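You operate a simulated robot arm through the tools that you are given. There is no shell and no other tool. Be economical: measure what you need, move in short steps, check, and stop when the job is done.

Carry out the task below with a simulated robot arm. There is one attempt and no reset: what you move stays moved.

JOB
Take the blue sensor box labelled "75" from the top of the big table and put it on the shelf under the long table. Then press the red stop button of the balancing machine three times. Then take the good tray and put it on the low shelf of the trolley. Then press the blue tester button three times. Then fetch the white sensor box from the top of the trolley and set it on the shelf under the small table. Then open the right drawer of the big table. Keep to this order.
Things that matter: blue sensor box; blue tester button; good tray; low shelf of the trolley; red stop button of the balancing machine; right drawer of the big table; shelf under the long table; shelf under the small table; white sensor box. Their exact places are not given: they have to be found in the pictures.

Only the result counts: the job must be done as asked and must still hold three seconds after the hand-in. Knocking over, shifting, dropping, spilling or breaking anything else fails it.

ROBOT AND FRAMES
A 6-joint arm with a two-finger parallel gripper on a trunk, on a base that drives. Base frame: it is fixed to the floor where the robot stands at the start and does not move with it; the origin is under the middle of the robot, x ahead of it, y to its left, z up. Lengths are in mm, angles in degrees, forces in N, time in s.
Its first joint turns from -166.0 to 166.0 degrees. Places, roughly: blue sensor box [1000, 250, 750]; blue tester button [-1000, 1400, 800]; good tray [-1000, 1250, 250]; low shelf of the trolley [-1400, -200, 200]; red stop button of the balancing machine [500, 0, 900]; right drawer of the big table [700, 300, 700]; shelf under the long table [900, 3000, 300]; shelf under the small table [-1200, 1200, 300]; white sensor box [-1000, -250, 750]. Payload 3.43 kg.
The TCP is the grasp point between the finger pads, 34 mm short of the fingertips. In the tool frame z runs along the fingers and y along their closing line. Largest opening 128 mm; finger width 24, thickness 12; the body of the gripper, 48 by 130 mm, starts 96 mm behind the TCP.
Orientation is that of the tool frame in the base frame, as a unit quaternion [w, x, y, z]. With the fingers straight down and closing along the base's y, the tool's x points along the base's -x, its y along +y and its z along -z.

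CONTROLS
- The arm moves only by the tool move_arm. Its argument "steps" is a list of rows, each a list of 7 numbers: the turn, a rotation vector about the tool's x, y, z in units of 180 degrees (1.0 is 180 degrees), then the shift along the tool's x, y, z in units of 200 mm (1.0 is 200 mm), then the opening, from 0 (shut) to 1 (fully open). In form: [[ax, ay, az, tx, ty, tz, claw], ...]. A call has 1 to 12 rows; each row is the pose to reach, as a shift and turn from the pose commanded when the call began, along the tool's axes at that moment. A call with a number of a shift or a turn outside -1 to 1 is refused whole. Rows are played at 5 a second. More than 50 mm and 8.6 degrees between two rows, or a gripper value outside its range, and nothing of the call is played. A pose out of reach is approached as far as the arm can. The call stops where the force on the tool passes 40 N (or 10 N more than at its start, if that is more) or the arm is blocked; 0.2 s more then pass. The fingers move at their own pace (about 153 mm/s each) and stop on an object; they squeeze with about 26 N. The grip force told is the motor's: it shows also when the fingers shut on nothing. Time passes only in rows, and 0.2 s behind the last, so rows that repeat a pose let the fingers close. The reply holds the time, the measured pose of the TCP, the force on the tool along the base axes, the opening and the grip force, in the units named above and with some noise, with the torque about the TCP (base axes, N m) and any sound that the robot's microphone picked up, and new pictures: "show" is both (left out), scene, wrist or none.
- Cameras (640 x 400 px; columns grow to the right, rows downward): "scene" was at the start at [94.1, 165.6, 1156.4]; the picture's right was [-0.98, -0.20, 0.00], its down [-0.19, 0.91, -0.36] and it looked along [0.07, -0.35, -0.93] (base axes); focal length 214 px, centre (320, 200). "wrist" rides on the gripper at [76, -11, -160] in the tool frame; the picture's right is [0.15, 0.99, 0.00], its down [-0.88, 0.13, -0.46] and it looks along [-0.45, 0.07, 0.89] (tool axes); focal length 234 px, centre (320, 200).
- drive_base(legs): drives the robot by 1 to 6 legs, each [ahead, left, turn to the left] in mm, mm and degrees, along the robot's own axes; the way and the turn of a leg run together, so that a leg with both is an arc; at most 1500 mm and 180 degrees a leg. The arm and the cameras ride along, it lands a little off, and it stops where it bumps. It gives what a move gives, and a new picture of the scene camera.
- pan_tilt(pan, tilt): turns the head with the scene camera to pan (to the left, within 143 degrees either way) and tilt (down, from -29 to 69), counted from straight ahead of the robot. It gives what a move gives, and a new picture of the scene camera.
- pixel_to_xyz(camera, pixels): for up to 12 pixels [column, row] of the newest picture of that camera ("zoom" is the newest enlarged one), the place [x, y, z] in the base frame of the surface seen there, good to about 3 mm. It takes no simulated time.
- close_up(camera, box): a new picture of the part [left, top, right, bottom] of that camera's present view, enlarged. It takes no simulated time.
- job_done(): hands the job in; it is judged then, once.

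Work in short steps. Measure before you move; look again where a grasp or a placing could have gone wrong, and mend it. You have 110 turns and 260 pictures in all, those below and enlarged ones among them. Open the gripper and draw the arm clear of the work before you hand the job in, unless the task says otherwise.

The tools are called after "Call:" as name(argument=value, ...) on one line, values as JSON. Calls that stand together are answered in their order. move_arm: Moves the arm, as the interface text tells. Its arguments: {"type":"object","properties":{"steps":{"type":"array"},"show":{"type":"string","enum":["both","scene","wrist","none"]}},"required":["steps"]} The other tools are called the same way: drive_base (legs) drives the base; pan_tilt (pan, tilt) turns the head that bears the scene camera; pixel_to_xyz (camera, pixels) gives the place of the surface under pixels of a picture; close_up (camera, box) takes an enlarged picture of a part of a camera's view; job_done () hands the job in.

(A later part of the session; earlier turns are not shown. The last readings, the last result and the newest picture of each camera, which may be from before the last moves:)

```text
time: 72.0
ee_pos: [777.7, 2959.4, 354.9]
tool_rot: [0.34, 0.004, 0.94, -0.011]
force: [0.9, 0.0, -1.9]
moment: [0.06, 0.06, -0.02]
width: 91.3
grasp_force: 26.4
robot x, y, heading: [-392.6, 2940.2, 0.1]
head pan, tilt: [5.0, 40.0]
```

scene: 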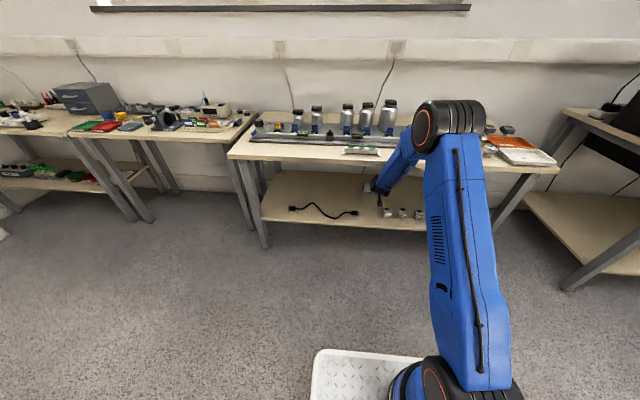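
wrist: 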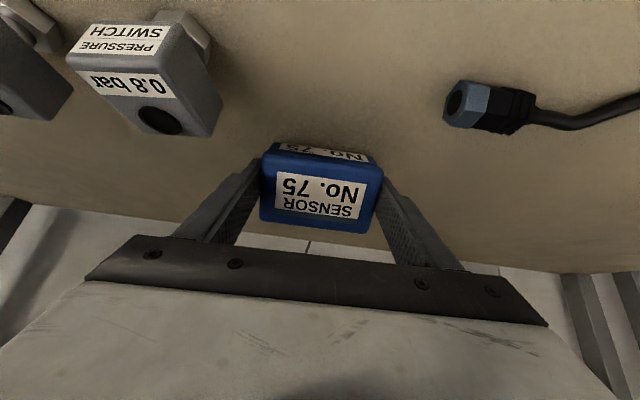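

Not touching yet. I go down in 2 mm steps to feel the shelf.

Call:
move_arm(steps=[[0, 0, 0, 0.007, 0, 0.008, 0.5], [0, 0, 0, 0.014, 0, 0.016, 0.5], [0, 0, 0, 0.02, 0, 0.024, 0.5], [0, 0, 0, 0.027, 0, 0.032, 0.5]], show="none")

```text
time: 73.0
ee_pos: [778.2, 2959.1, 348.8]
tool_rot: [0.342, 0.004, 0.94, -0.01]
force: [0.8, -2.6, 13.8]
moment: [0.54, -0.15, -0.03]
width: 91.2
grasp_force: 26.2
robot x, y, heading: [-389.6, 2942.0, 0.2]
head pan, tilt: [5.0, 40.0]
```

Contact made (14 N). I ease the tilt by another 6°, then open gently to 0.85.

Call:
move_arm(steps=[[0, 0.017, 0, 0, 0, 0, 0.5], [0, 0.033, 0, 0, 0, 0, 0.5], [0, 0.033, 0, 0, 0, 0, 0.75], [0, 0.033, 0, 0, 0, 0, 0.85], [0, 0.033, 0, 0, 0, 0, 0.85], [0, 0.033, 0, 0, 0, 0, 0.85]], show="wrist")

```text
time: 74.4
ee_pos: [776.3, 2957.0, 346.3]
tool_rot: [0.304, 0.005, 0.953, -0.013]
force: [1.3, 0.3, 0.3]
moment: [0.01, 0.0, 0.01]
width: 109.0
grasp_force: 0.0
robot x, y, heading: [-394.4, 2942.1, 0.2]
head pan, tilt: [5.0, 40.0]
```

wrist: 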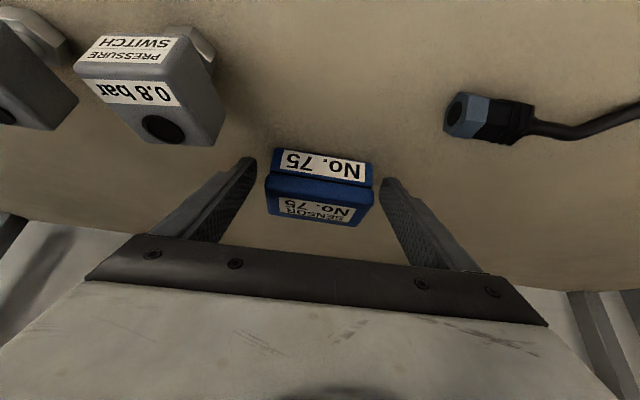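

The box stands flat on the shelf. I withdraw up-and-back, then straight out.

Call:
move_arm(steps=[[0, 0, 0, 0.057, 0, -0.178, 0.85], [0, 0, 0, 0.114, 0, -0.357, 0.85], [0, 0, 0, 0.3, 0, -0.52, 0.85], [0, 0, 0, 0.49, 0, -0.68, 0.85], [0, 0, 0, 0.682, 0, -0.852, 0.85]], show="wrist")

```text
refused: row 5 steps farther than a row can; nothing moved
```

Call:
move_arm(steps=[[0, 0, 0, 0.057, 0, -0.178, 0.85], [0, 0, 0, 0.114, 0, -0.357, 0.85], [0, 0, 0, 0.26, 0, -0.48, 0.85], [0, 0, 0, 0.4, 0, -0.604, 0.85], [0, 0, 0, 0.54, 0, -0.728, 0.85], [0, 0, 0, 0.682, 0, -0.852, 0.85]], show="wrist")

```text
time: 75.8
ee_pos: [572.0, 2964.0, 406.3]
tool_rot: [0.292, 0.004, 0.956, -0.011]
force: [0.6, -0.5, -1.1]
moment: [0.04, -0.01, -0.01]
width: 109.0
grasp_force: 0.1
robot x, y, heading: [-388.2, 2941.8, 0.2]
head pan, tilt: [5.0, 40.0]
```

wrist: 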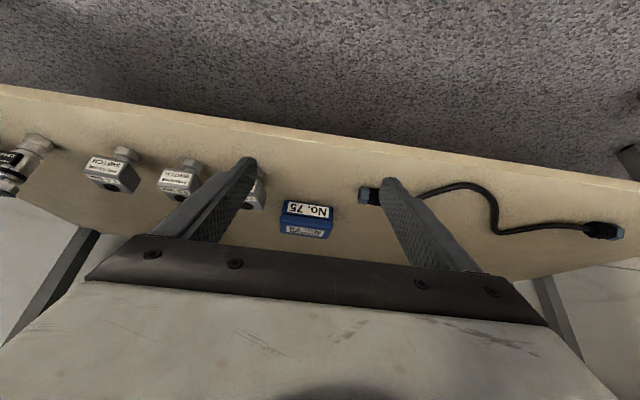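

Box "75" stands well on the shelf. I pull the arm back another 60 mm and raise it in front of the table.

Call:
move_arm(steps=[[0, 0, 0, 0.07, 0, -0.167, 0.85], [0, 0, 0, 0.137, 0, -0.334, 0.85], [0, 0, 0, 0.03, 0, -0.5, 0.85], [0, 0, 0, -0.08, 0, -0.66, 0.85], [0, 0, 0, -0.19, 0, -0.82, 0.85], [0, 0, 0, -0.3, 0, -0.98, 0.85]], show="none")

Call:
move_arm(steps=[[0, 0, 0, -0.12, 0, -0.19, 0.85], [0, 0.045, 0, -0.24, 0, -0.38, 0.85], [0, 0.09, 0, -0.36, 0, -0.57, 0.85], [0, 0.135, 0, -0.48, 0, -0.76, 0.85], [0, 0.19, 0, -0.6, 0, -0.95, 0.85]], show="none")

```text
time: 77.2
ee_pos: [510.2, 2965.3, 607.6]
tool_rot: [0.293, 0.0, 0.956, -0.012]
force: [0.3, 1.0, -0.1]
moment: [0.01, 0.0, -0.05]
width: 108.6
grasp_force: 0.0
robot x, y, heading: [-389.8, 2942.9, 0.2]
head pan, tilt: [5.0, 40.0]
```

```text
refused: row 5 steps farther than a row can; nothing moved
```

One turn step was a bit too large; I repeat with smaller steps.

Call:
move_arm(steps=[[0, 0, 0, -0.12, 0, -0.19, 0.85], [0, 0.045, 0, -0.24, 0, -0.38, 0.85], [0, 0.09, 0, -0.36, 0, -0.57, 0.85], [0, 0.135, 0, -0.48, 0, -0.76, 0.85], [0, 0.179, 0, -0.6, 0, -0.95, 0.85], [0, 0.187, 0, -0.6, 0, -0.95, 0.85]], show="none")

Call:
move_arm(steps=[[0, 0, 0, 0, 0, -0.24, 0], [0, 0, 0, 0, 0, -0.48, 0], [0, 0, 0, 0, 0, -0.72, 0], [0, 0, 0, 0, 0, -0.95, 0]], show="scene")

```text
time: 78.6
ee_pos: [505.5, 2971.8, 834.7]
tool_rot: [0.001, 0.006, 1.0, -0.008]
force: [0.7, 0.5, 0.0]
moment: [-0.01, -0.02, -0.03]
width: 108.7
grasp_force: 0.0
robot x, y, heading: [-391.4, 2940.2, 0.2]
head pan, tilt: [5.0, 40.0]
```

```text
time: 79.6
ee_pos: [505.9, 2973.8, 1026.8]
tool_rot: [0.001, 0.007, 1.0, -0.008]
force: [-0.5, -0.8, -0.2]
moment: [-0.01, -0.03, 0.01]
width: 0.0
grasp_force: 25.6
robot x, y, heading: [-388.2, 2944.2, 0.0]
head pan, tilt: [5.0, 40.0]
```

scene: 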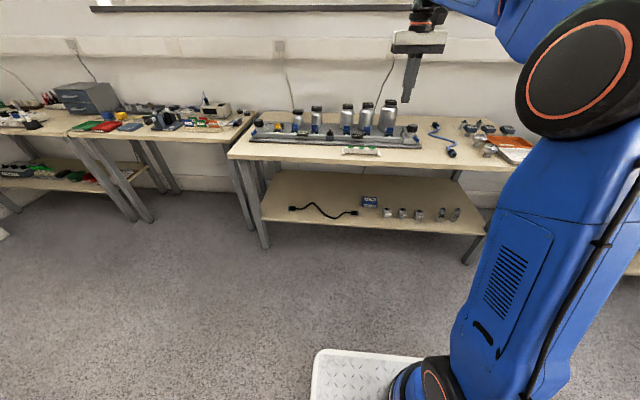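

Now to the balancing machine. I raise the arm a bit, and drive: out diagonally, turn to face along the corridor, reverse down it.

Call:
move_arm(steps=[[0, 0, 0, 0.2, 0, -0.2, 0], [0, 0, 0, 0.4, 0, -0.45, 0]], show="none")

Call:
drive_base(legs=[[120, -480, 0], [0, 0, 90], [-1150, 0, 0], [-1150, 0, 0]])

```text
refused: row 1 steps farther than a row can; nothing moved
```

```text
time: 97.2
ee_pos: [-294.1, 1081.0, 1025.2]
tool_rot: [0.007, -0.685, 0.728, -0.005]
force: [0.2, 0.1, -0.3]
moment: [0.0, 0.03, 0.01]
width: 0.1
grasp_force: 26.1
robot x, y, heading: [-307.6, 185.1, 87.7]
head pan, tilt: [5.0, 40.0]
```

scene: 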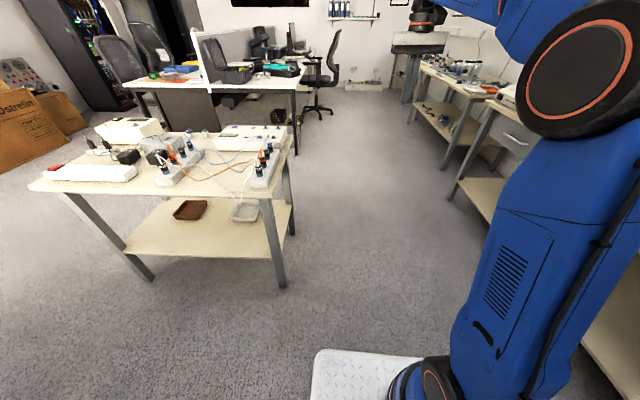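

Drive went well. Now raise the arm to z≈1115 pulled in, then turn to face the machine; also I peek at the trays.

Call:
close_up(camera="scene", box=[140, 180, 300, 280])

Call:
move_arm(steps=[[0, 0, 0, 0.13, 0, -0.15, 0], [0, 0, 0, 0.26, 0, -0.3, 0], [0, 0, 0, 0.4, 0, -0.45, 0]], show="none")

Call:
drive_base(legs=[[0, 0, -87.5]])

```text
4.00 times, centred on (220, 230) of scene
```

zoom: 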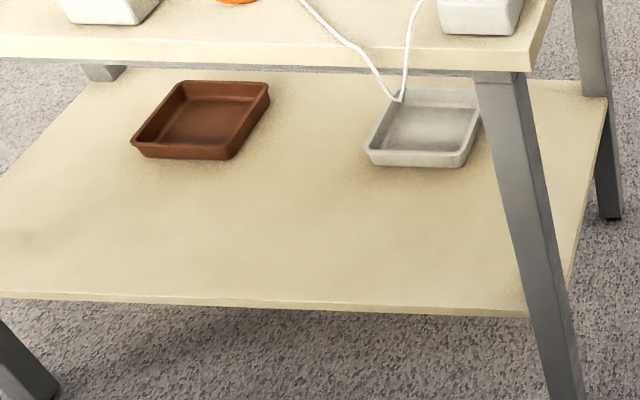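

```text
time: 98.0
ee_pos: [-297.2, 1003.1, 1115.0]
tool_rot: [0.007, -0.685, 0.729, -0.005]
force: [0.3, 0.4, -0.7]
moment: [-0.05, -0.02, -0.02]
width: 0.2
grasp_force: 25.9
robot x, y, heading: [-306.8, 186.9, 87.8]
head pan, tilt: [5.0, 40.0]
```

```text
time: 102.0
ee_pos: [510.1, 247.6, 1115.4]
tool_rot: [0.001, -0.013, 1.0, -0.009]
force: [0.1, -0.3, -0.3]
moment: [0.0, -0.05, 0.01]
width: 0.2
grasp_force: 26.2
robot x, y, heading: [-306.1, 184.0, 2.3]
head pan, tilt: [5.0, 40.0]
```

scene: 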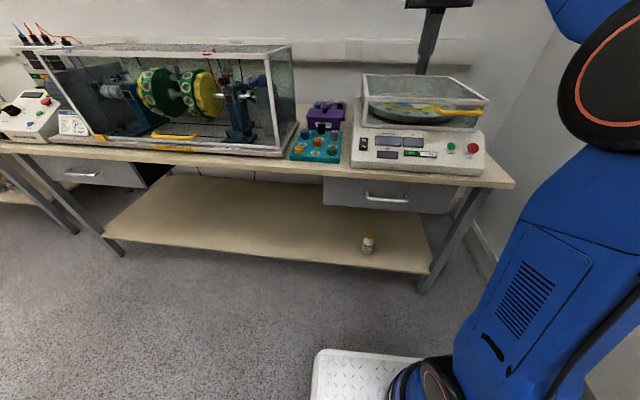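

Red button at (473,147). I measure it and the panel around it.

Call:
close_up(camera="scene", box=[340, 70, 500, 170])

Call:
pixel_to_xyz(camera="scene", pixels=[[473, 147], [467, 147], [478, 147], [473, 143], [473, 151], [451, 147], [460, 135], [460, 160], [482, 160], [485, 132], [475, 112], [430, 110]])

```text
4.00 times, centred on (420, 120) of scene
```

zoom: 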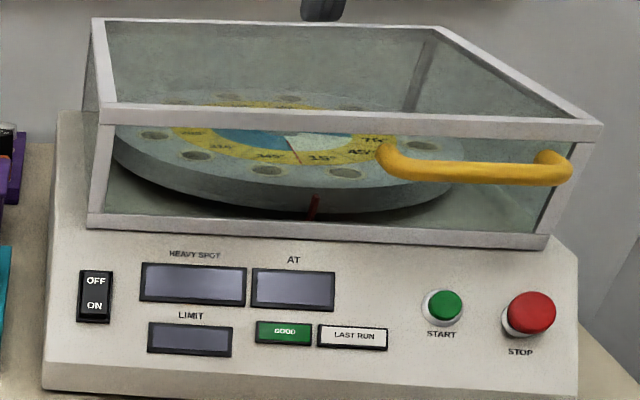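

```text
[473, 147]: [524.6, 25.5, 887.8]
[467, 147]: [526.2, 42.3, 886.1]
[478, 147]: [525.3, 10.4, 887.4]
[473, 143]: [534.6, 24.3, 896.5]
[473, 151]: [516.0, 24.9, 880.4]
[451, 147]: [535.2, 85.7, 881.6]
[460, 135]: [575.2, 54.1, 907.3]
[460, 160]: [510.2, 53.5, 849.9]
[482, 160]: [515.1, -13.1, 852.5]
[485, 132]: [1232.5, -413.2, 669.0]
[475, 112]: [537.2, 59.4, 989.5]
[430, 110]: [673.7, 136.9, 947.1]
```

Button centre ≈(527, 25, 888); panel inclined ~41°, handle above at z≈985 is clear of a 41° approach. I back the base off a little and align in y.

Call:
drive_base(legs=[[0, 0, -2.3], [-100, -170, 0]])

Call:
pixel_to_xyz(camera="scene", pixels=[[320, 200]])

```text
time: 104.0
ee_pos: [410.4, 44.3, 1114.2]
tool_rot: [0.002, 0.007, 1.0, -0.009]
force: [-0.5, 0.2, -0.5]
moment: [-0.01, -0.02, 0.02]
width: 0.0
grasp_force: 25.8
robot x, y, heading: [-405.2, 17.8, 0.3]
head pan, tilt: [5.0, 40.0]
```

scene: 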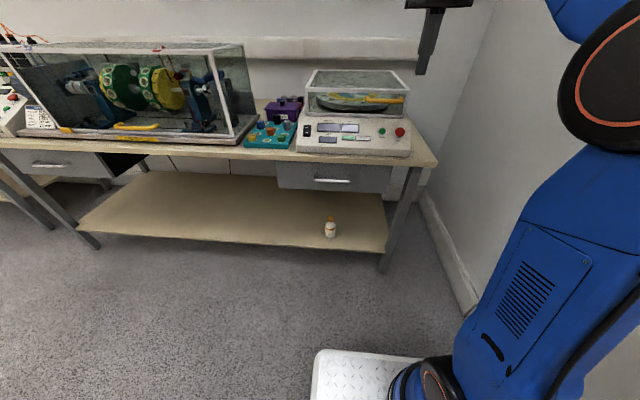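

```text
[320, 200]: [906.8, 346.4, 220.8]
```

I move to a standoff ~60 mm off the button along its normal, tilting 41°.

Call:
pixel_to_xyz(camera="scene", pixels=[[400, 132], [396, 132], [404, 132], [400, 129], [400, 135]])

Call:
move_arm(steps=[[0, -0.045, 0, -0.055, -0.02, 0.156, 0], [0, -0.09, 0, -0.11, -0.04, 0.312, 0], [0, -0.135, 0, -0.165, -0.06, 0.468, 0], [0, -0.18, 0, -0.22, -0.08, 0.624, 0], [0, -0.228, 0, -0.275, -0.095, 0.78, 0], [0, -0.228, 0, -0.275, -0.095, 0.78, 0]], show="both")

```text
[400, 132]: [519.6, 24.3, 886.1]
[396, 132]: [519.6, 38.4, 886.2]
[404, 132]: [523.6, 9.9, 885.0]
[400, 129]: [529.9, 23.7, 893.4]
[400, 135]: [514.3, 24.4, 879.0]
```

```text
time: 105.4
ee_pos: [465.3, 22.5, 956.9]
tool_rot: [0.352, 0.004, 0.936, -0.01]
force: [-0.6, 0.1, -0.1]
moment: [0.02, 0.03, 0.0]
width: 0.3
grasp_force: 26.1
robot x, y, heading: [-409.9, 16.1, 0.2]
head pan, tilt: [5.0, 40.0]
```

scene: 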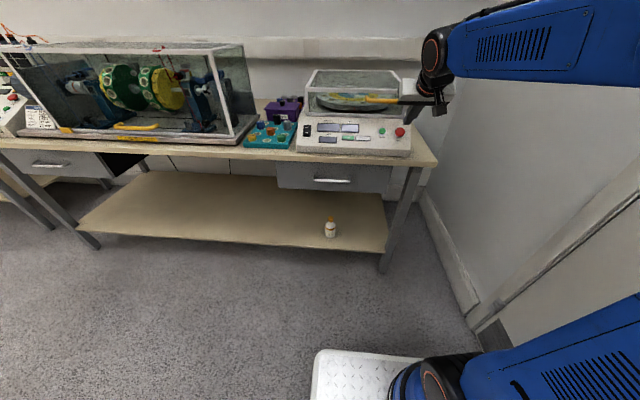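
wrist: 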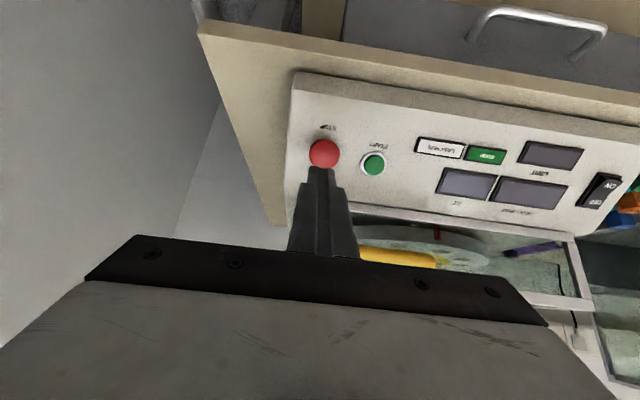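

Button at (323,152) matches the tool line. I press in small steps and watch for force and sound.

Call:
move_arm(steps=[[0, 0, 0, 0, 0.01, 0.2, 0], [0, 0, 0, 0, 0.01, 0.27, 0], [0, 0, 0, 0, 0.01, 0.29, 0], [0, 0, 0, 0, 0.01, 0.31, 0], [0, 0, 0, 0, 0.01, 0.325, 0]], show="wrist")

```text
time: 106.6
ee_pos: [507.1, 23.6, 912.4]
tool_rot: [0.354, 0.004, 0.935, -0.01]
force: [-17.8, 5.0, 12.0]
moment: [0.11, -0.06, 0.2]
width: 0.1
grasp_force: 26.1
robot x, y, heading: [-409.4, 14.4, 0.2]
head pan, tilt: [5.0, 40.0]
heard: click
```

wrist: 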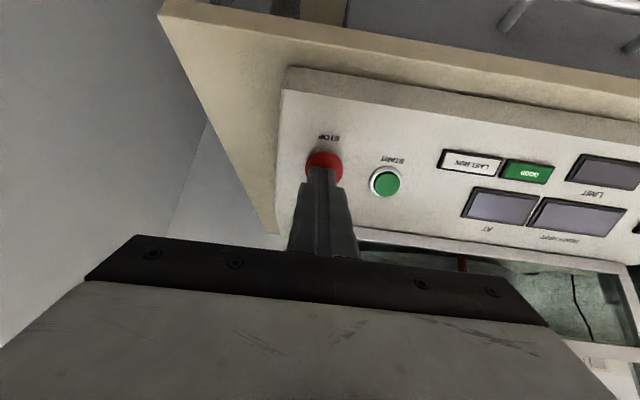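

One click heard. I release by 20 mm and press again, one at a time.

Call:
move_arm(steps=[[0, 0, 0, 0, 0, -0.05, 0], [0, 0, 0, 0, 0, -0.1, 0], [0, 0, 0, 0, 0, -0.1, 0]], show="none")

Call:
move_arm(steps=[[0, 0, 0, 0, 0, 0.05, 0], [0, 0, 0, 0, 0, 0.08, 0], [0, 0, 0, 0, 0, 0.1, 0]], show="none")

Call:
move_arm(steps=[[0, 0, 0, 0, 0, -0.05, 0], [0, 0, 0, 0, 0, -0.1, 0], [0, 0, 0, 0, 0, -0.1, 0]], show="none")

```text
time: 107.4
ee_pos: [494.3, 21.4, 925.1]
tool_rot: [0.352, 0.006, 0.936, -0.011]
force: [-0.2, 0.4, 0.2]
moment: [-0.04, -0.06, 0.0]
width: 0.0
grasp_force: 26.0
robot x, y, heading: [-406.7, 14.8, 0.2]
head pan, tilt: [5.0, 40.0]
```

```text
time: 108.2
ee_pos: [506.6, 20.6, 911.9]
tool_rot: [0.354, 0.005, 0.935, -0.01]
force: [-17.2, -2.7, 9.5]
moment: [-0.01, 0.01, -0.06]
width: 0.0
grasp_force: 25.3
robot x, y, heading: [-409.3, 13.6, 0.2]
head pan, tilt: [5.0, 40.0]
heard: click
```

```text
time: 109.0
ee_pos: [496.5, 22.7, 927.6]
tool_rot: [0.351, 0.005, 0.936, -0.011]
force: [0.0, 0.2, 0.2]
moment: [-0.04, 0.01, 0.01]
width: 0.0
grasp_force: 25.5
robot x, y, heading: [-411.2, 15.3, 0.1]
head pan, tilt: [5.0, 40.0]
```

Second click heard and released. Third press, then withdraw to the standoff.

Call:
move_arm(steps=[[0, 0, 0, 0, 0, 0.05, 0], [0, 0, 0, 0, 0, 0.08, 0], [0, 0, 0, 0, 0, 0.1, 0]], show="none")

Call:
move_arm(steps=[[0, 0, 0, 0, 0, -0.1, 0], [0, 0, 0, 0, 0, -0.3, 0], [0, 0, 0, 0, 0, -0.5, 0], [0, 0, 0, 0, 0, -0.7, 0]], show="none")

Call:
pan_tilt(pan=125, tilt=25)

Call:
close_up(camera="scene", box=[80, 0, 240, 100])

```text
time: 109.8
ee_pos: [507.5, 20.9, 914.6]
tool_rot: [0.354, 0.005, 0.935, -0.01]
force: [-11.8, 7.0, 12.4]
moment: [0.14, -0.17, 0.2]
width: 0.0
grasp_force: 26.1
robot x, y, heading: [-405.5, 14.6, 0.2]
head pan, tilt: [5.0, 40.0]
heard: click
```

```text
time: 110.8
ee_pos: [415.8, 25.0, 1015.6]
tool_rot: [0.352, 0.005, 0.936, -0.011]
force: [0.0, 1.0, -0.7]
moment: [0.0, 0.01, 0.02]
width: 0.0
grasp_force: 26.0
robot x, y, heading: [-408.2, 14.0, 0.1]
head pan, tilt: [5.0, 40.0]
```

```text
time: 112.8
ee_pos: [415.9, 23.9, 1016.8]
tool_rot: [0.353, 0.005, 0.935, -0.011]
force: [-0.2, 0.1, -0.2]
moment: [0.0, 0.0, 0.01]
width: 0.1
grasp_force: 25.7
robot x, y, heading: [-408.2, 15.7, 0.2]
head pan, tilt: [125.0, 25.0]
```

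scene: 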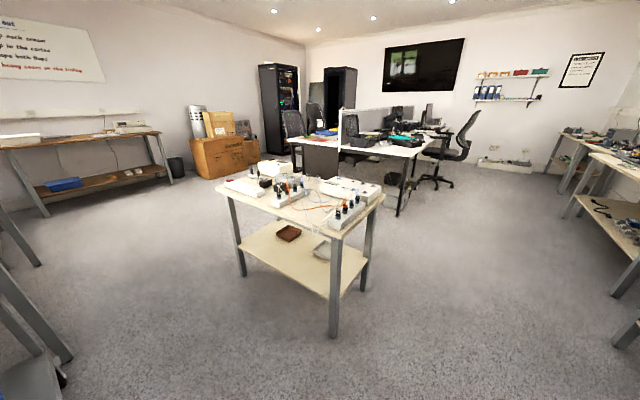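

```text
4.00 times, centred on (160, 50) of scene
```

zoom: 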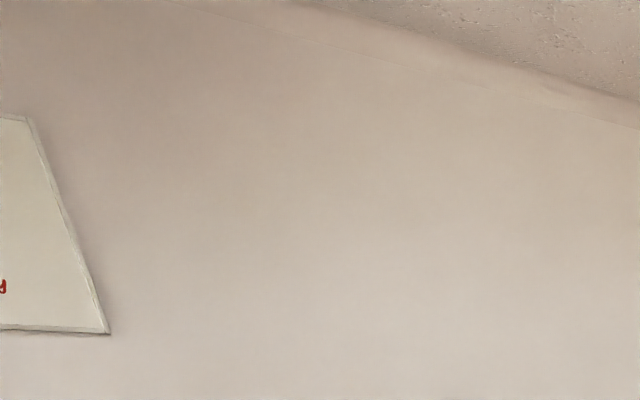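

Three clicks done. To learn which tray is the "good" one, I read the whiteboard and wall notice.

Call:
close_up(camera="scene", box=[540, 40, 620, 90])

Call:
pan_tilt(pan=143, tilt=15)

Call:
close_up(camera="scene", box=[80, 20, 240, 120])

```text
8.00 times, centred on (580, 65) of scene
```

zoom: 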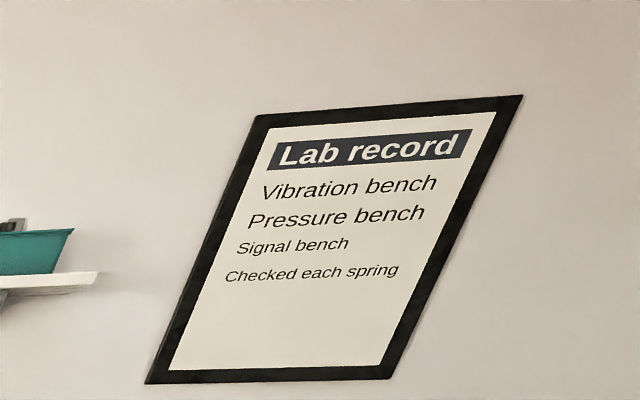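

```text
time: 113.6
ee_pos: [415.8, 25.2, 1015.9]
tool_rot: [0.353, 0.005, 0.935, -0.011]
force: [0.2, 0.1, -0.4]
moment: [-0.02, 0.01, 0.03]
width: 0.2
grasp_force: 26.1
robot x, y, heading: [-407.1, 11.6, 0.2]
head pan, tilt: [143.0, 15.0]
```

scene: 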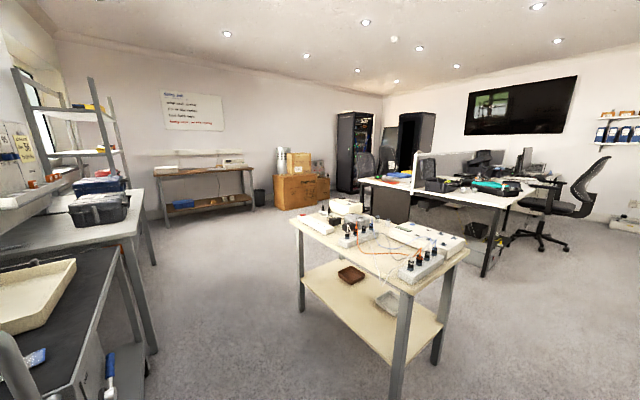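

```text
4.00 times, centred on (160, 70) of scene
```

zoom: 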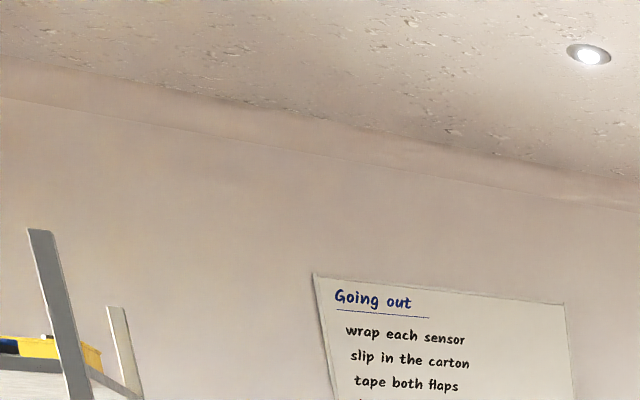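

Call:
close_up(camera="scene", box=[155, 85, 235, 135])

Call:
close_up(camera="scene", box=[320, 250, 440, 325])

Call:
close_up(camera="scene", box=[310, 190, 470, 290])

```text
8.00 times, centred on (195, 110) of scene
```

zoom: 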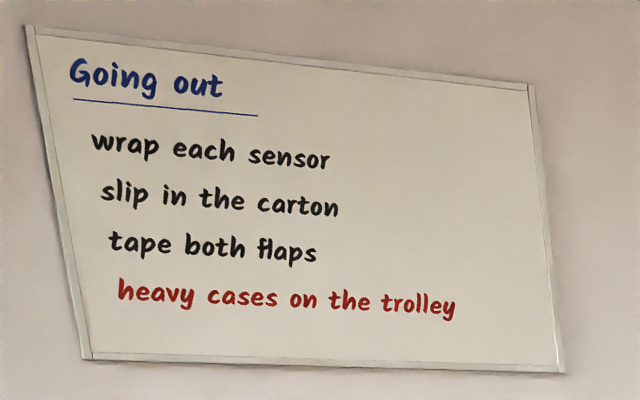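

```text
5.33 times, centred on (380, 288) of scene
```

zoom: 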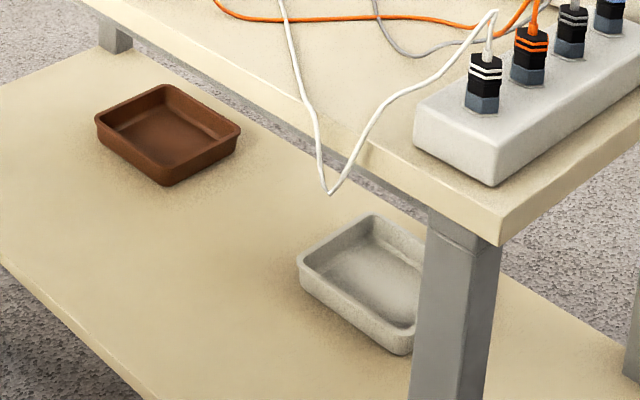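

```text
4.00 times, centred on (390, 240) of scene
```

zoom: 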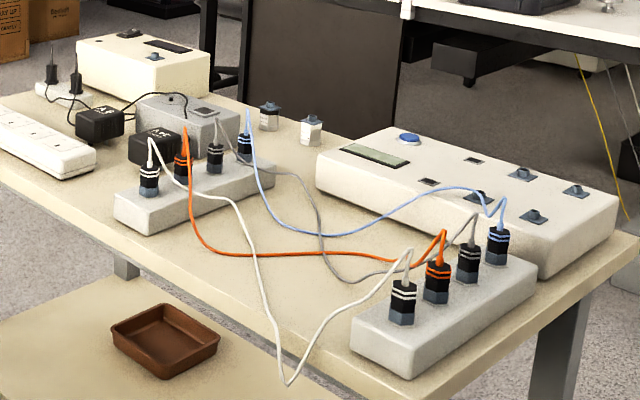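

The tester with the blue button is seen at (410,137 in zoom). I look at the notice board by the trolley and measure the small table.

Call:
pixel_to_xyz(camera="scene", pixels=[[292, 222], [466, 252], [405, 290], [345, 200], [352, 273], [390, 300], [300, 305], [392, 360], [436, 355], [393, 232], [330, 285], [440, 330]])

Call:
pan_tilt(pan=-143, tilt=25)

Call:
close_up(camera="scene", box=[380, 40, 620, 190])

```text
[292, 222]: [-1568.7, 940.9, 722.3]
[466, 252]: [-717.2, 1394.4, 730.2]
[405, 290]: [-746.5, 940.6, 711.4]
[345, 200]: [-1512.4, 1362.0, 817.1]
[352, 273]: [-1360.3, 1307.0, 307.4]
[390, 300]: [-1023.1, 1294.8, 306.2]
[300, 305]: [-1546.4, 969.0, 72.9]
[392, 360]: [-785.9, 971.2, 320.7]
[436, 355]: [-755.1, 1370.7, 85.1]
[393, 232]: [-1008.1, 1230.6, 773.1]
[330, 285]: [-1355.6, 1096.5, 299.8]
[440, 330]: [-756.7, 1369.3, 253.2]
```

```text
time: 117.5
ee_pos: [415.6, 24.8, 1016.6]
tool_rot: [0.353, 0.005, 0.936, -0.011]
force: [-0.7, 0.9, 0.0]
moment: [0.01, 0.02, 0.0]
width: 0.0
grasp_force: 26.1
robot x, y, heading: [-406.8, 15.0, 0.2]
head pan, tilt: [-143.0, 25.0]
```

scene: 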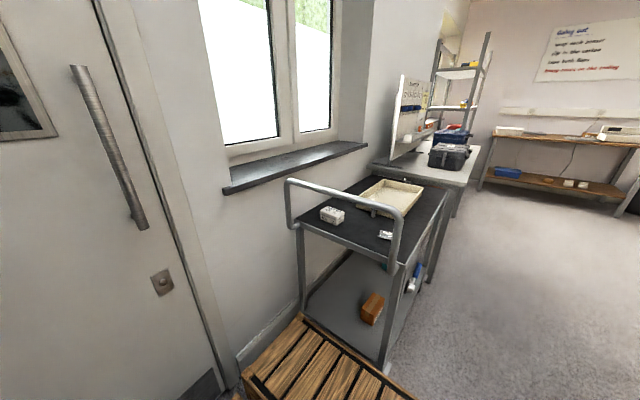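

```text
2.67 times, centred on (500, 115) of scene
```

zoom: 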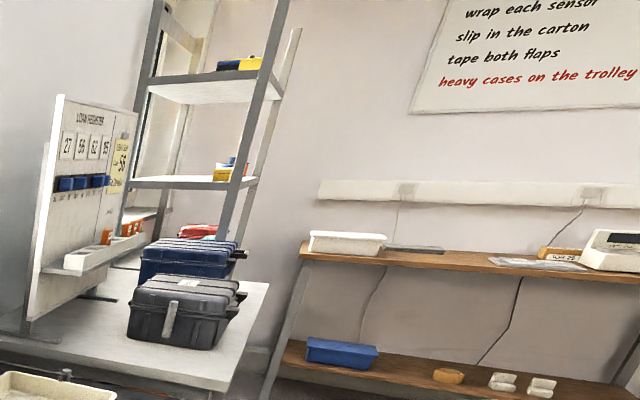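

No hint there. The trays on the long table carried labels; I zoom in on those from here.

Call:
pan_tilt(pan=62, tilt=10)

```text
time: 120.5
ee_pos: [414.9, 25.1, 1015.9]
tool_rot: [0.353, 0.005, 0.936, -0.011]
force: [-0.2, 0.1, 0.4]
moment: [0.03, 0.01, 0.02]
width: 0.1
grasp_force: 25.6
robot x, y, heading: [-407.8, 17.2, 0.2]
head pan, tilt: [62.0, 10.0]
```

scene: 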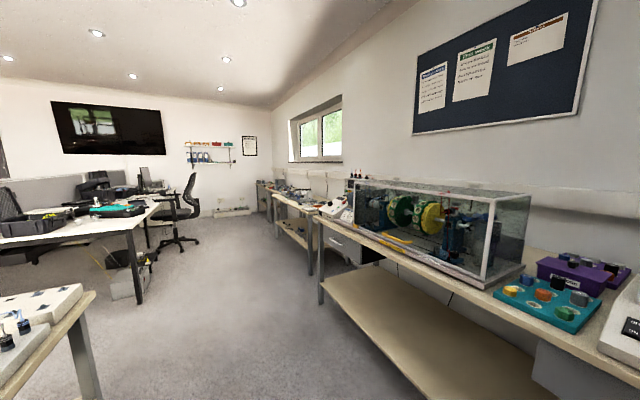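

A notice board hangs on the wall. I read its sheets and the tray area.

Call:
close_up(camera="scene", box=[410, 50, 500, 120])

Call:
close_up(camera="scene", box=[490, 5, 580, 75])

Call:
close_up(camera="scene", box=[260, 170, 340, 220])

```text
5.71 times, centred on (455, 85) of scene
```

zoom: 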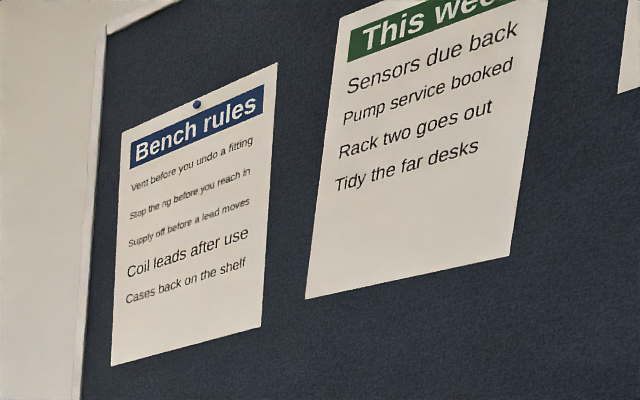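

```text
5.71 times, centred on (535, 40) of scene
```

zoom: 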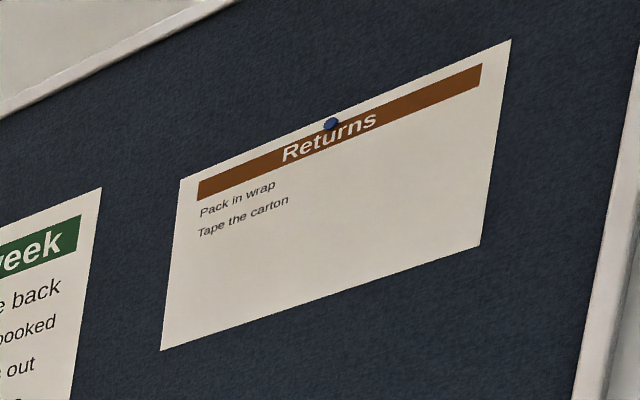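

```text
8.00 times, centred on (300, 195) of scene
```

zoom: 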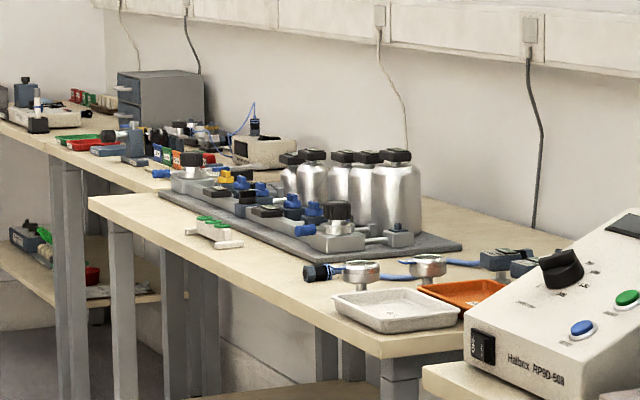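

No label info there; the trays need a closer look. The small table is x −1590…−715, y 920…1400, the trays near its north side, so I drive to the north-east of it facing south-west.

Call:
drive_base(legs=[[100, 120, 0], [0, 0, 88], [1450, 0, 0], [450, 0, 0], [0, 0, -110], [0, 0, -110]])

Call:
pan_tilt(pan=0, tilt=40)

```text
time: 143.9
ee_pos: [-756.9, 1415.4, 1016.5]
tool_rot: [0.133, 0.858, 0.375, -0.327]
force: [-0.3, -0.1, -0.1]
moment: [0.03, -0.02, -0.04]
width: 0.3
grasp_force: 26.1
robot x, y, heading: [-213.1, 2028.6, -132.2]
head pan, tilt: [62.0, 10.0]
```

scene: 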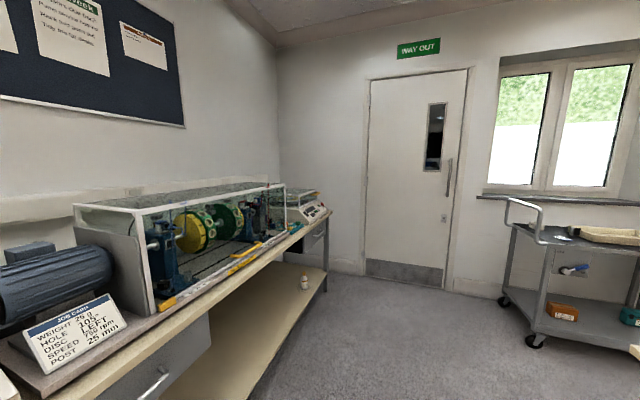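

```text
time: 145.2
ee_pos: [-756.4, 1415.9, 1016.0]
tool_rot: [0.132, 0.858, 0.374, -0.327]
force: [-0.5, 0.1, 0.6]
moment: [-0.05, -0.01, 0.0]
width: 0.0
grasp_force: 25.9
robot x, y, heading: [-209.1, 2031.9, -132.0]
head pan, tilt: [0.0, 40.0]
```

scene: 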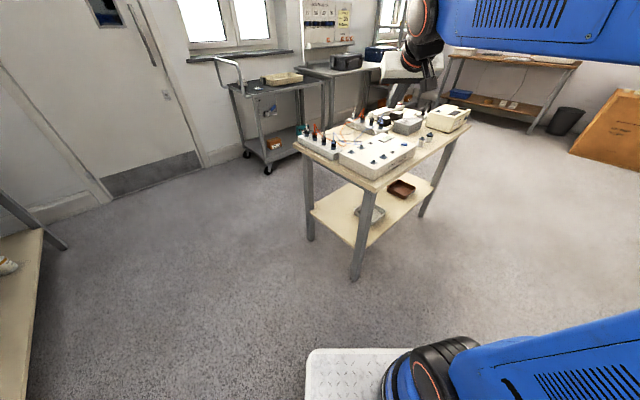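

Good view of the table. I enlarge the trays and the tester.

Call:
close_up(camera="scene", box=[340, 170, 440, 240])

Call:
close_up(camera="scene", box=[300, 90, 480, 190])

Call:
pixel_to_xyz(camera="scene", pixels=[[356, 210], [384, 212], [372, 206], [401, 188], [340, 225], [370, 185], [430, 185], [375, 150], [310, 150], [355, 275], [420, 215], [312, 238]])

```text
5.71 times, centred on (390, 205) of scene
```

zoom: 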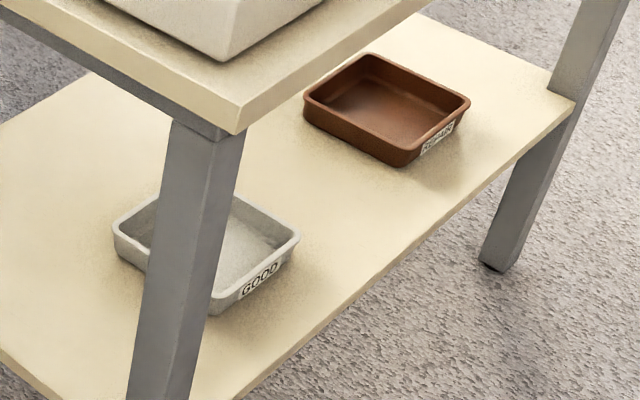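

```text
3.56 times, centred on (390, 140) of scene
```

zoom: 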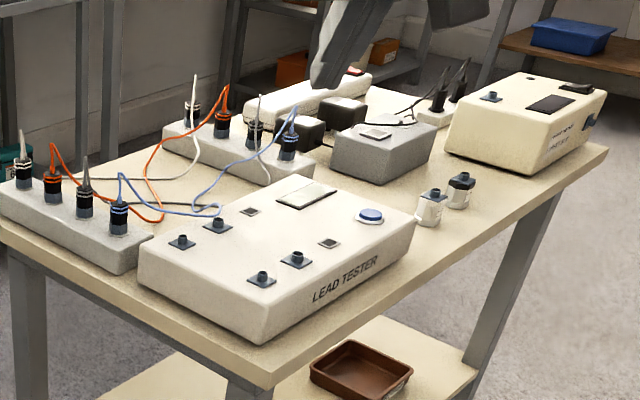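

```text
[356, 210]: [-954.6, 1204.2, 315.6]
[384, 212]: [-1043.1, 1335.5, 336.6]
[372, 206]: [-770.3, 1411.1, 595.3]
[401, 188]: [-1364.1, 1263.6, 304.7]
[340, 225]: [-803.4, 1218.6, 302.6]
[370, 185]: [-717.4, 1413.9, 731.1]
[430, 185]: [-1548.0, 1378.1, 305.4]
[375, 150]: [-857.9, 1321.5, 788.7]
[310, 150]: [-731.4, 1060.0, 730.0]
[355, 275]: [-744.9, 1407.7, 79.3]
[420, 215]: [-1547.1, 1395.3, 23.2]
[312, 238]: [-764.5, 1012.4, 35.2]
```

The light-grey tray is labelled "GOOD" (and the brown one scrap). I turn to face south and sidestep west to stand north of it.

Call:
drive_base(legs=[[0, 0, 41.5], [-130, -790, 0]])

Call:
pan_tilt(pan=-10, tilt=50)

```text
time: 151.4
ee_pos: [-1054.1, 1314.9, 1016.5]
tool_rot: [0.233, 0.687, 0.635, -0.265]
force: [-0.7, 0.2, -0.5]
moment: [-0.08, -0.03, 0.03]
width: 0.0
grasp_force: 26.1
robot x, y, heading: [-1007.6, 2137.0, -93.7]
head pan, tilt: [0.0, 40.0]
```

scene: 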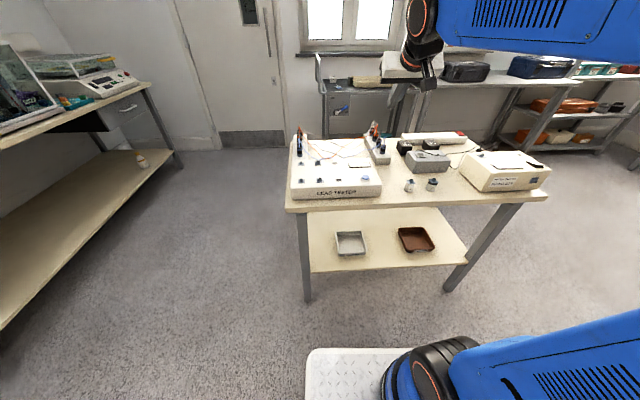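

```text
time: 152.2
ee_pos: [-1053.5, 1313.1, 1015.5]
tool_rot: [0.233, 0.687, 0.635, -0.265]
force: [-0.9, 0.4, -0.7]
moment: [0.01, -0.07, 0.0]
width: 0.1
grasp_force: 26.0
robot x, y, heading: [-1005.1, 2136.0, -93.9]
head pan, tilt: [-10.0, 50.0]
```

scene: 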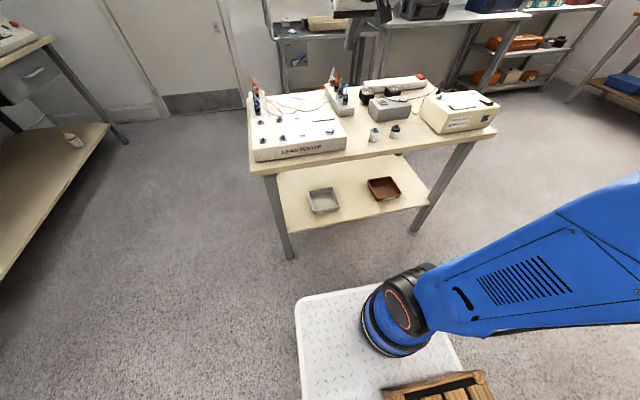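

I enlarge the tray and measure its rim and the table edge.

Call:
close_up(camera="scene", box=[270, 155, 390, 230])

```text
5.33 times, centred on (330, 192) of scene
```

zoom: 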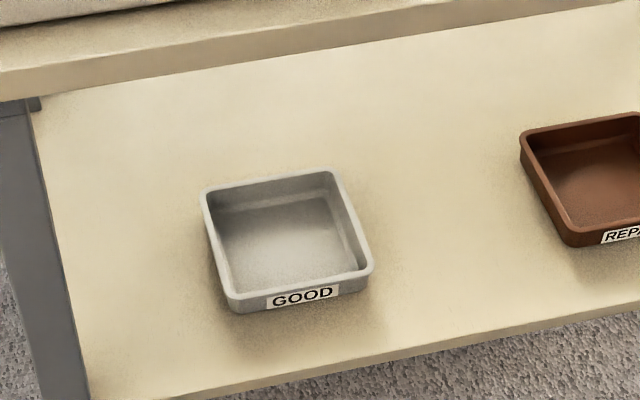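

Call:
pixel_to_xyz(camera="zoom", pixels=[[204, 191], [330, 170], [370, 268], [230, 296], [300, 285], [268, 180], [217, 245], [352, 220], [290, 240], [300, 315], [300, 380], [350, 35]])

```text
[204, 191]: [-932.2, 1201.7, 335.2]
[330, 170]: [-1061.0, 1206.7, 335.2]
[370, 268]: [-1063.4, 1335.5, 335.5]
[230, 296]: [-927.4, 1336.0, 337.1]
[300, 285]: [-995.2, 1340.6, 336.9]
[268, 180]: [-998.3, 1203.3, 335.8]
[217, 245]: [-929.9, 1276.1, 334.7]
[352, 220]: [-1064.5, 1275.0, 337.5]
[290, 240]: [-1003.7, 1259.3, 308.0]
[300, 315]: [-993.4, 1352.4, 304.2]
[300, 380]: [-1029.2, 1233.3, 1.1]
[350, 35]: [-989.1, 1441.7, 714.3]
```

Tray is 140×140 mm, rim z 336, walls at x≈−930 and −1063; I'll pinch a side wall. Before choosing which one, I check the trolley's lower shelf.

Call:
pan_tilt(pan=0, tilt=25)

Call:
close_up(camera="scene", box=[220, 80, 420, 205])

```text
time: 153.1
ee_pos: [-1053.2, 1314.7, 1015.4]
tool_rot: [0.233, 0.687, 0.635, -0.265]
force: [0.5, -0.6, -0.4]
moment: [-0.02, 0.0, 0.0]
width: 0.1
grasp_force: 26.0
robot x, y, heading: [-1009.8, 2135.1, -93.9]
head pan, tilt: [0.0, 25.0]
```

scene: 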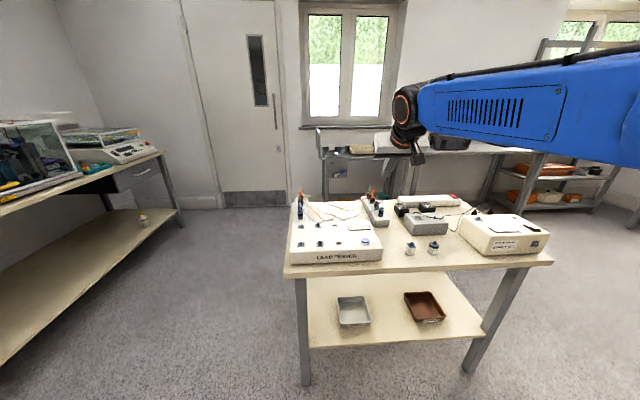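

```text
3.20 times, centred on (320, 142) of scene
```

zoom: 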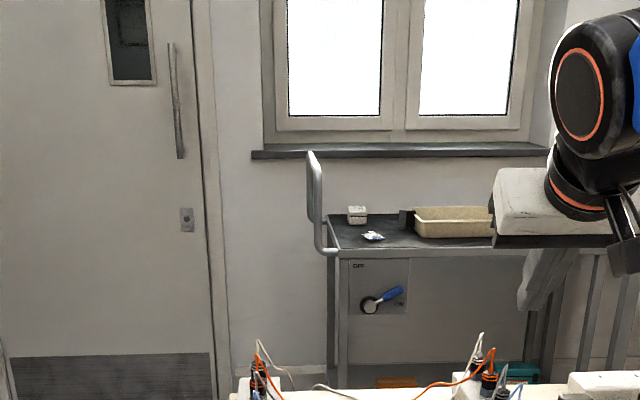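

I'll pinch the tray's west wall (x≈−1062). I straighten the heading and shift the base about 65 mm west, 25 mm back.

Call:
drive_base(legs=[[0, 0, 3.9], [-25, -66, 0]])

Call:
pan_tilt(pan=-5, tilt=45)

```text
time: 154.1
ee_pos: [-998.5, 1308.0, 1016.6]
tool_rot: [0.24, 0.667, 0.656, -0.258]
force: [-0.5, 0.3, -0.5]
moment: [0.03, -0.01, -0.02]
width: 0.0
grasp_force: 25.9
robot x, y, heading: [-1002.7, 2128.0, -89.9]
head pan, tilt: [0.0, 25.0]
stopped in leg 1: the robot was blocked; the commanded pose is now the measured one
```

scene: 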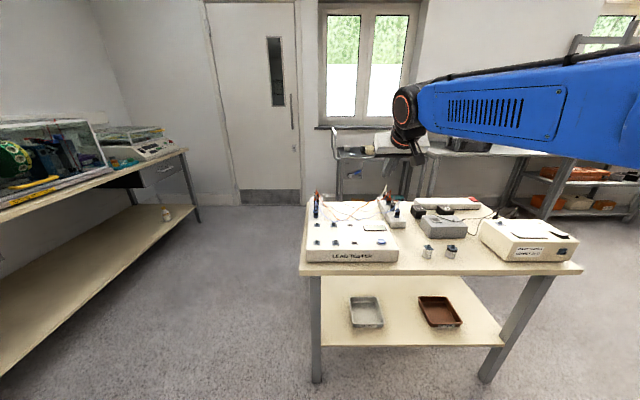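

```text
time: 154.9
ee_pos: [-997.7, 1308.4, 1016.5]
tool_rot: [0.241, 0.667, 0.656, -0.258]
force: [-0.2, -0.2, -0.4]
moment: [-0.04, 0.0, 0.02]
width: 0.0
grasp_force: 26.5
robot x, y, heading: [-1006.9, 2130.3, -89.9]
head pan, tilt: [-5.0, 45.0]
```

scene: 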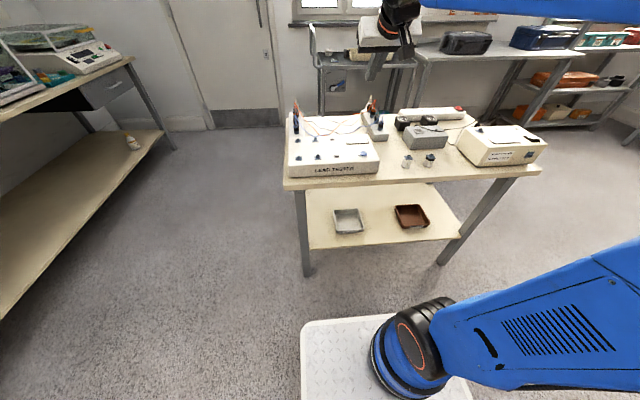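

Something behind blocked the turn. I look at the rear.

Call:
pan_tilt(pan=143, tilt=50)

Call:
pan_tilt(pan=-143, tilt=50)

```text
time: 157.2
ee_pos: [-998.5, 1308.0, 1015.3]
tool_rot: [0.241, 0.667, 0.657, -0.258]
force: [0.3, -0.7, 0.2]
moment: [0.01, 0.0, 0.04]
width: 0.0
grasp_force: 26.0
robot x, y, heading: [-1002.3, 2130.4, -90.1]
head pan, tilt: [143.0, 50.0]
```

scene: 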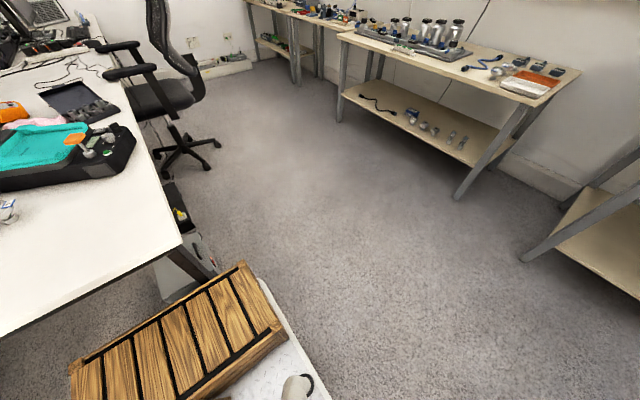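

```text
time: 161.2
ee_pos: [-997.2, 1308.3, 1016.4]
tool_rot: [0.241, 0.666, 0.657, -0.258]
force: [0.6, 0.2, 0.2]
moment: [-0.03, 0.01, -0.02]
width: 0.1
grasp_force: 25.5
robot x, y, heading: [-1005.9, 2131.5, -90.1]
head pan, tilt: [-143.0, 50.0]
```

scene: 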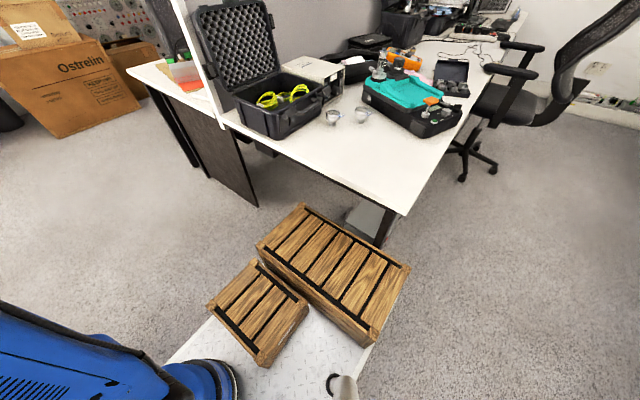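

The rear crate is against the desk leg. I edge forward and move east, then turn to approach the tray diagonally from (≈−670, 2185).

Call:
drive_base(legs=[[25, 0, 0], [0, 310, 0], [0, 0, -22], [-90, 0, 0]])

Call:
pan_tilt(pan=0, tilt=45)

```text
time: 165.5
ee_pos: [-955.1, 1420.8, 1015.0]
tool_rot: [0.189, 0.777, 0.521, -0.298]
force: [-0.2, 0.0, 0.2]
moment: [0.03, 0.01, 0.0]
width: 0.0
grasp_force: 26.0
robot x, y, heading: [-660.2, 2191.6, -111.5]
head pan, tilt: [-143.0, 50.0]
```

scene: 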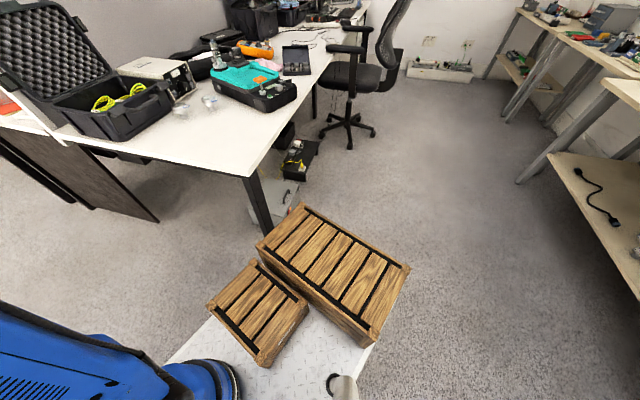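

```text
time: 167.8
ee_pos: [-952.5, 1419.6, 1016.1]
tool_rot: [0.189, 0.777, 0.52, -0.299]
force: [-0.2, -0.2, -0.1]
moment: [0.03, 0.01, 0.02]
width: 0.1
grasp_force: 26.1
robot x, y, heading: [-657.7, 2188.3, -111.3]
head pan, tilt: [0.0, 45.0]
```

scene: 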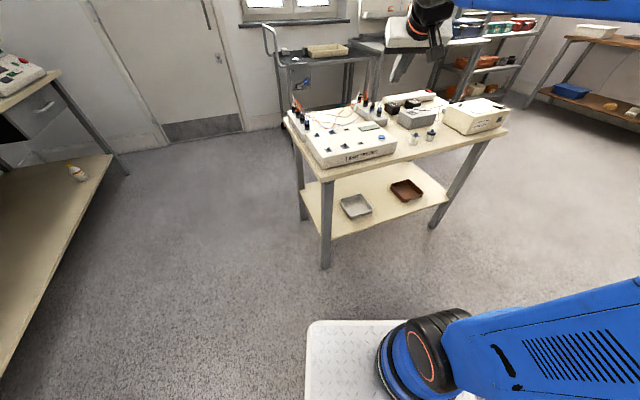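

Good position. I back off 150 mm to lower the arm in front of the small table, and turn the tool so it points due south.

Call:
drive_base(legs=[[-150, 0, 0]])

Call:
move_arm(steps=[[-0.026, 0, -0.03, 0.15, 0, 0.173, 0.4], [-0.052, 0, -0.06, 0.3, 0, 0.346, 0.4], [-0.0776, 0, -0.089, 0.45, 0, 0.519, 0.4], [-0.0776, 0, -0.089, 0.6, 0, 0.692, 0.4], [-0.0776, 0, -0.089, 0.75, 0, 0.865, 0.4], [-0.0776, 0, -0.089, 0.8, 0, 0.93, 0.4]], show="none")

```text
time: 169.2
ee_pos: [-895.5, 1561.6, 1016.6]
tool_rot: [0.189, 0.777, 0.522, -0.297]
force: [-0.9, -0.3, -0.2]
moment: [0.0, 0.03, -0.01]
width: 0.0
grasp_force: 25.3
robot x, y, heading: [-601.0, 2331.7, -111.3]
head pan, tilt: [0.0, 45.0]
```

scene: 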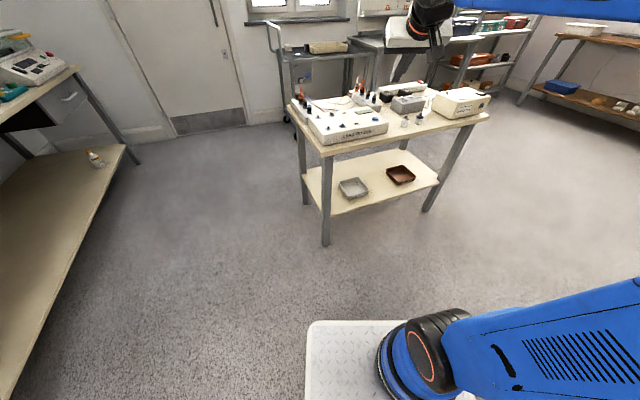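

```text
time: 170.6
ee_pos: [-900.2, 1562.9, 771.1]
tool_rot: [0.239, 0.668, 0.657, -0.255]
force: [0.3, -0.4, -0.2]
moment: [-0.02, 0.02, -0.03]
width: 51.1
grasp_force: 0.0
robot x, y, heading: [-603.8, 2330.8, -111.3]
head pan, tilt: [0.0, 45.0]
```

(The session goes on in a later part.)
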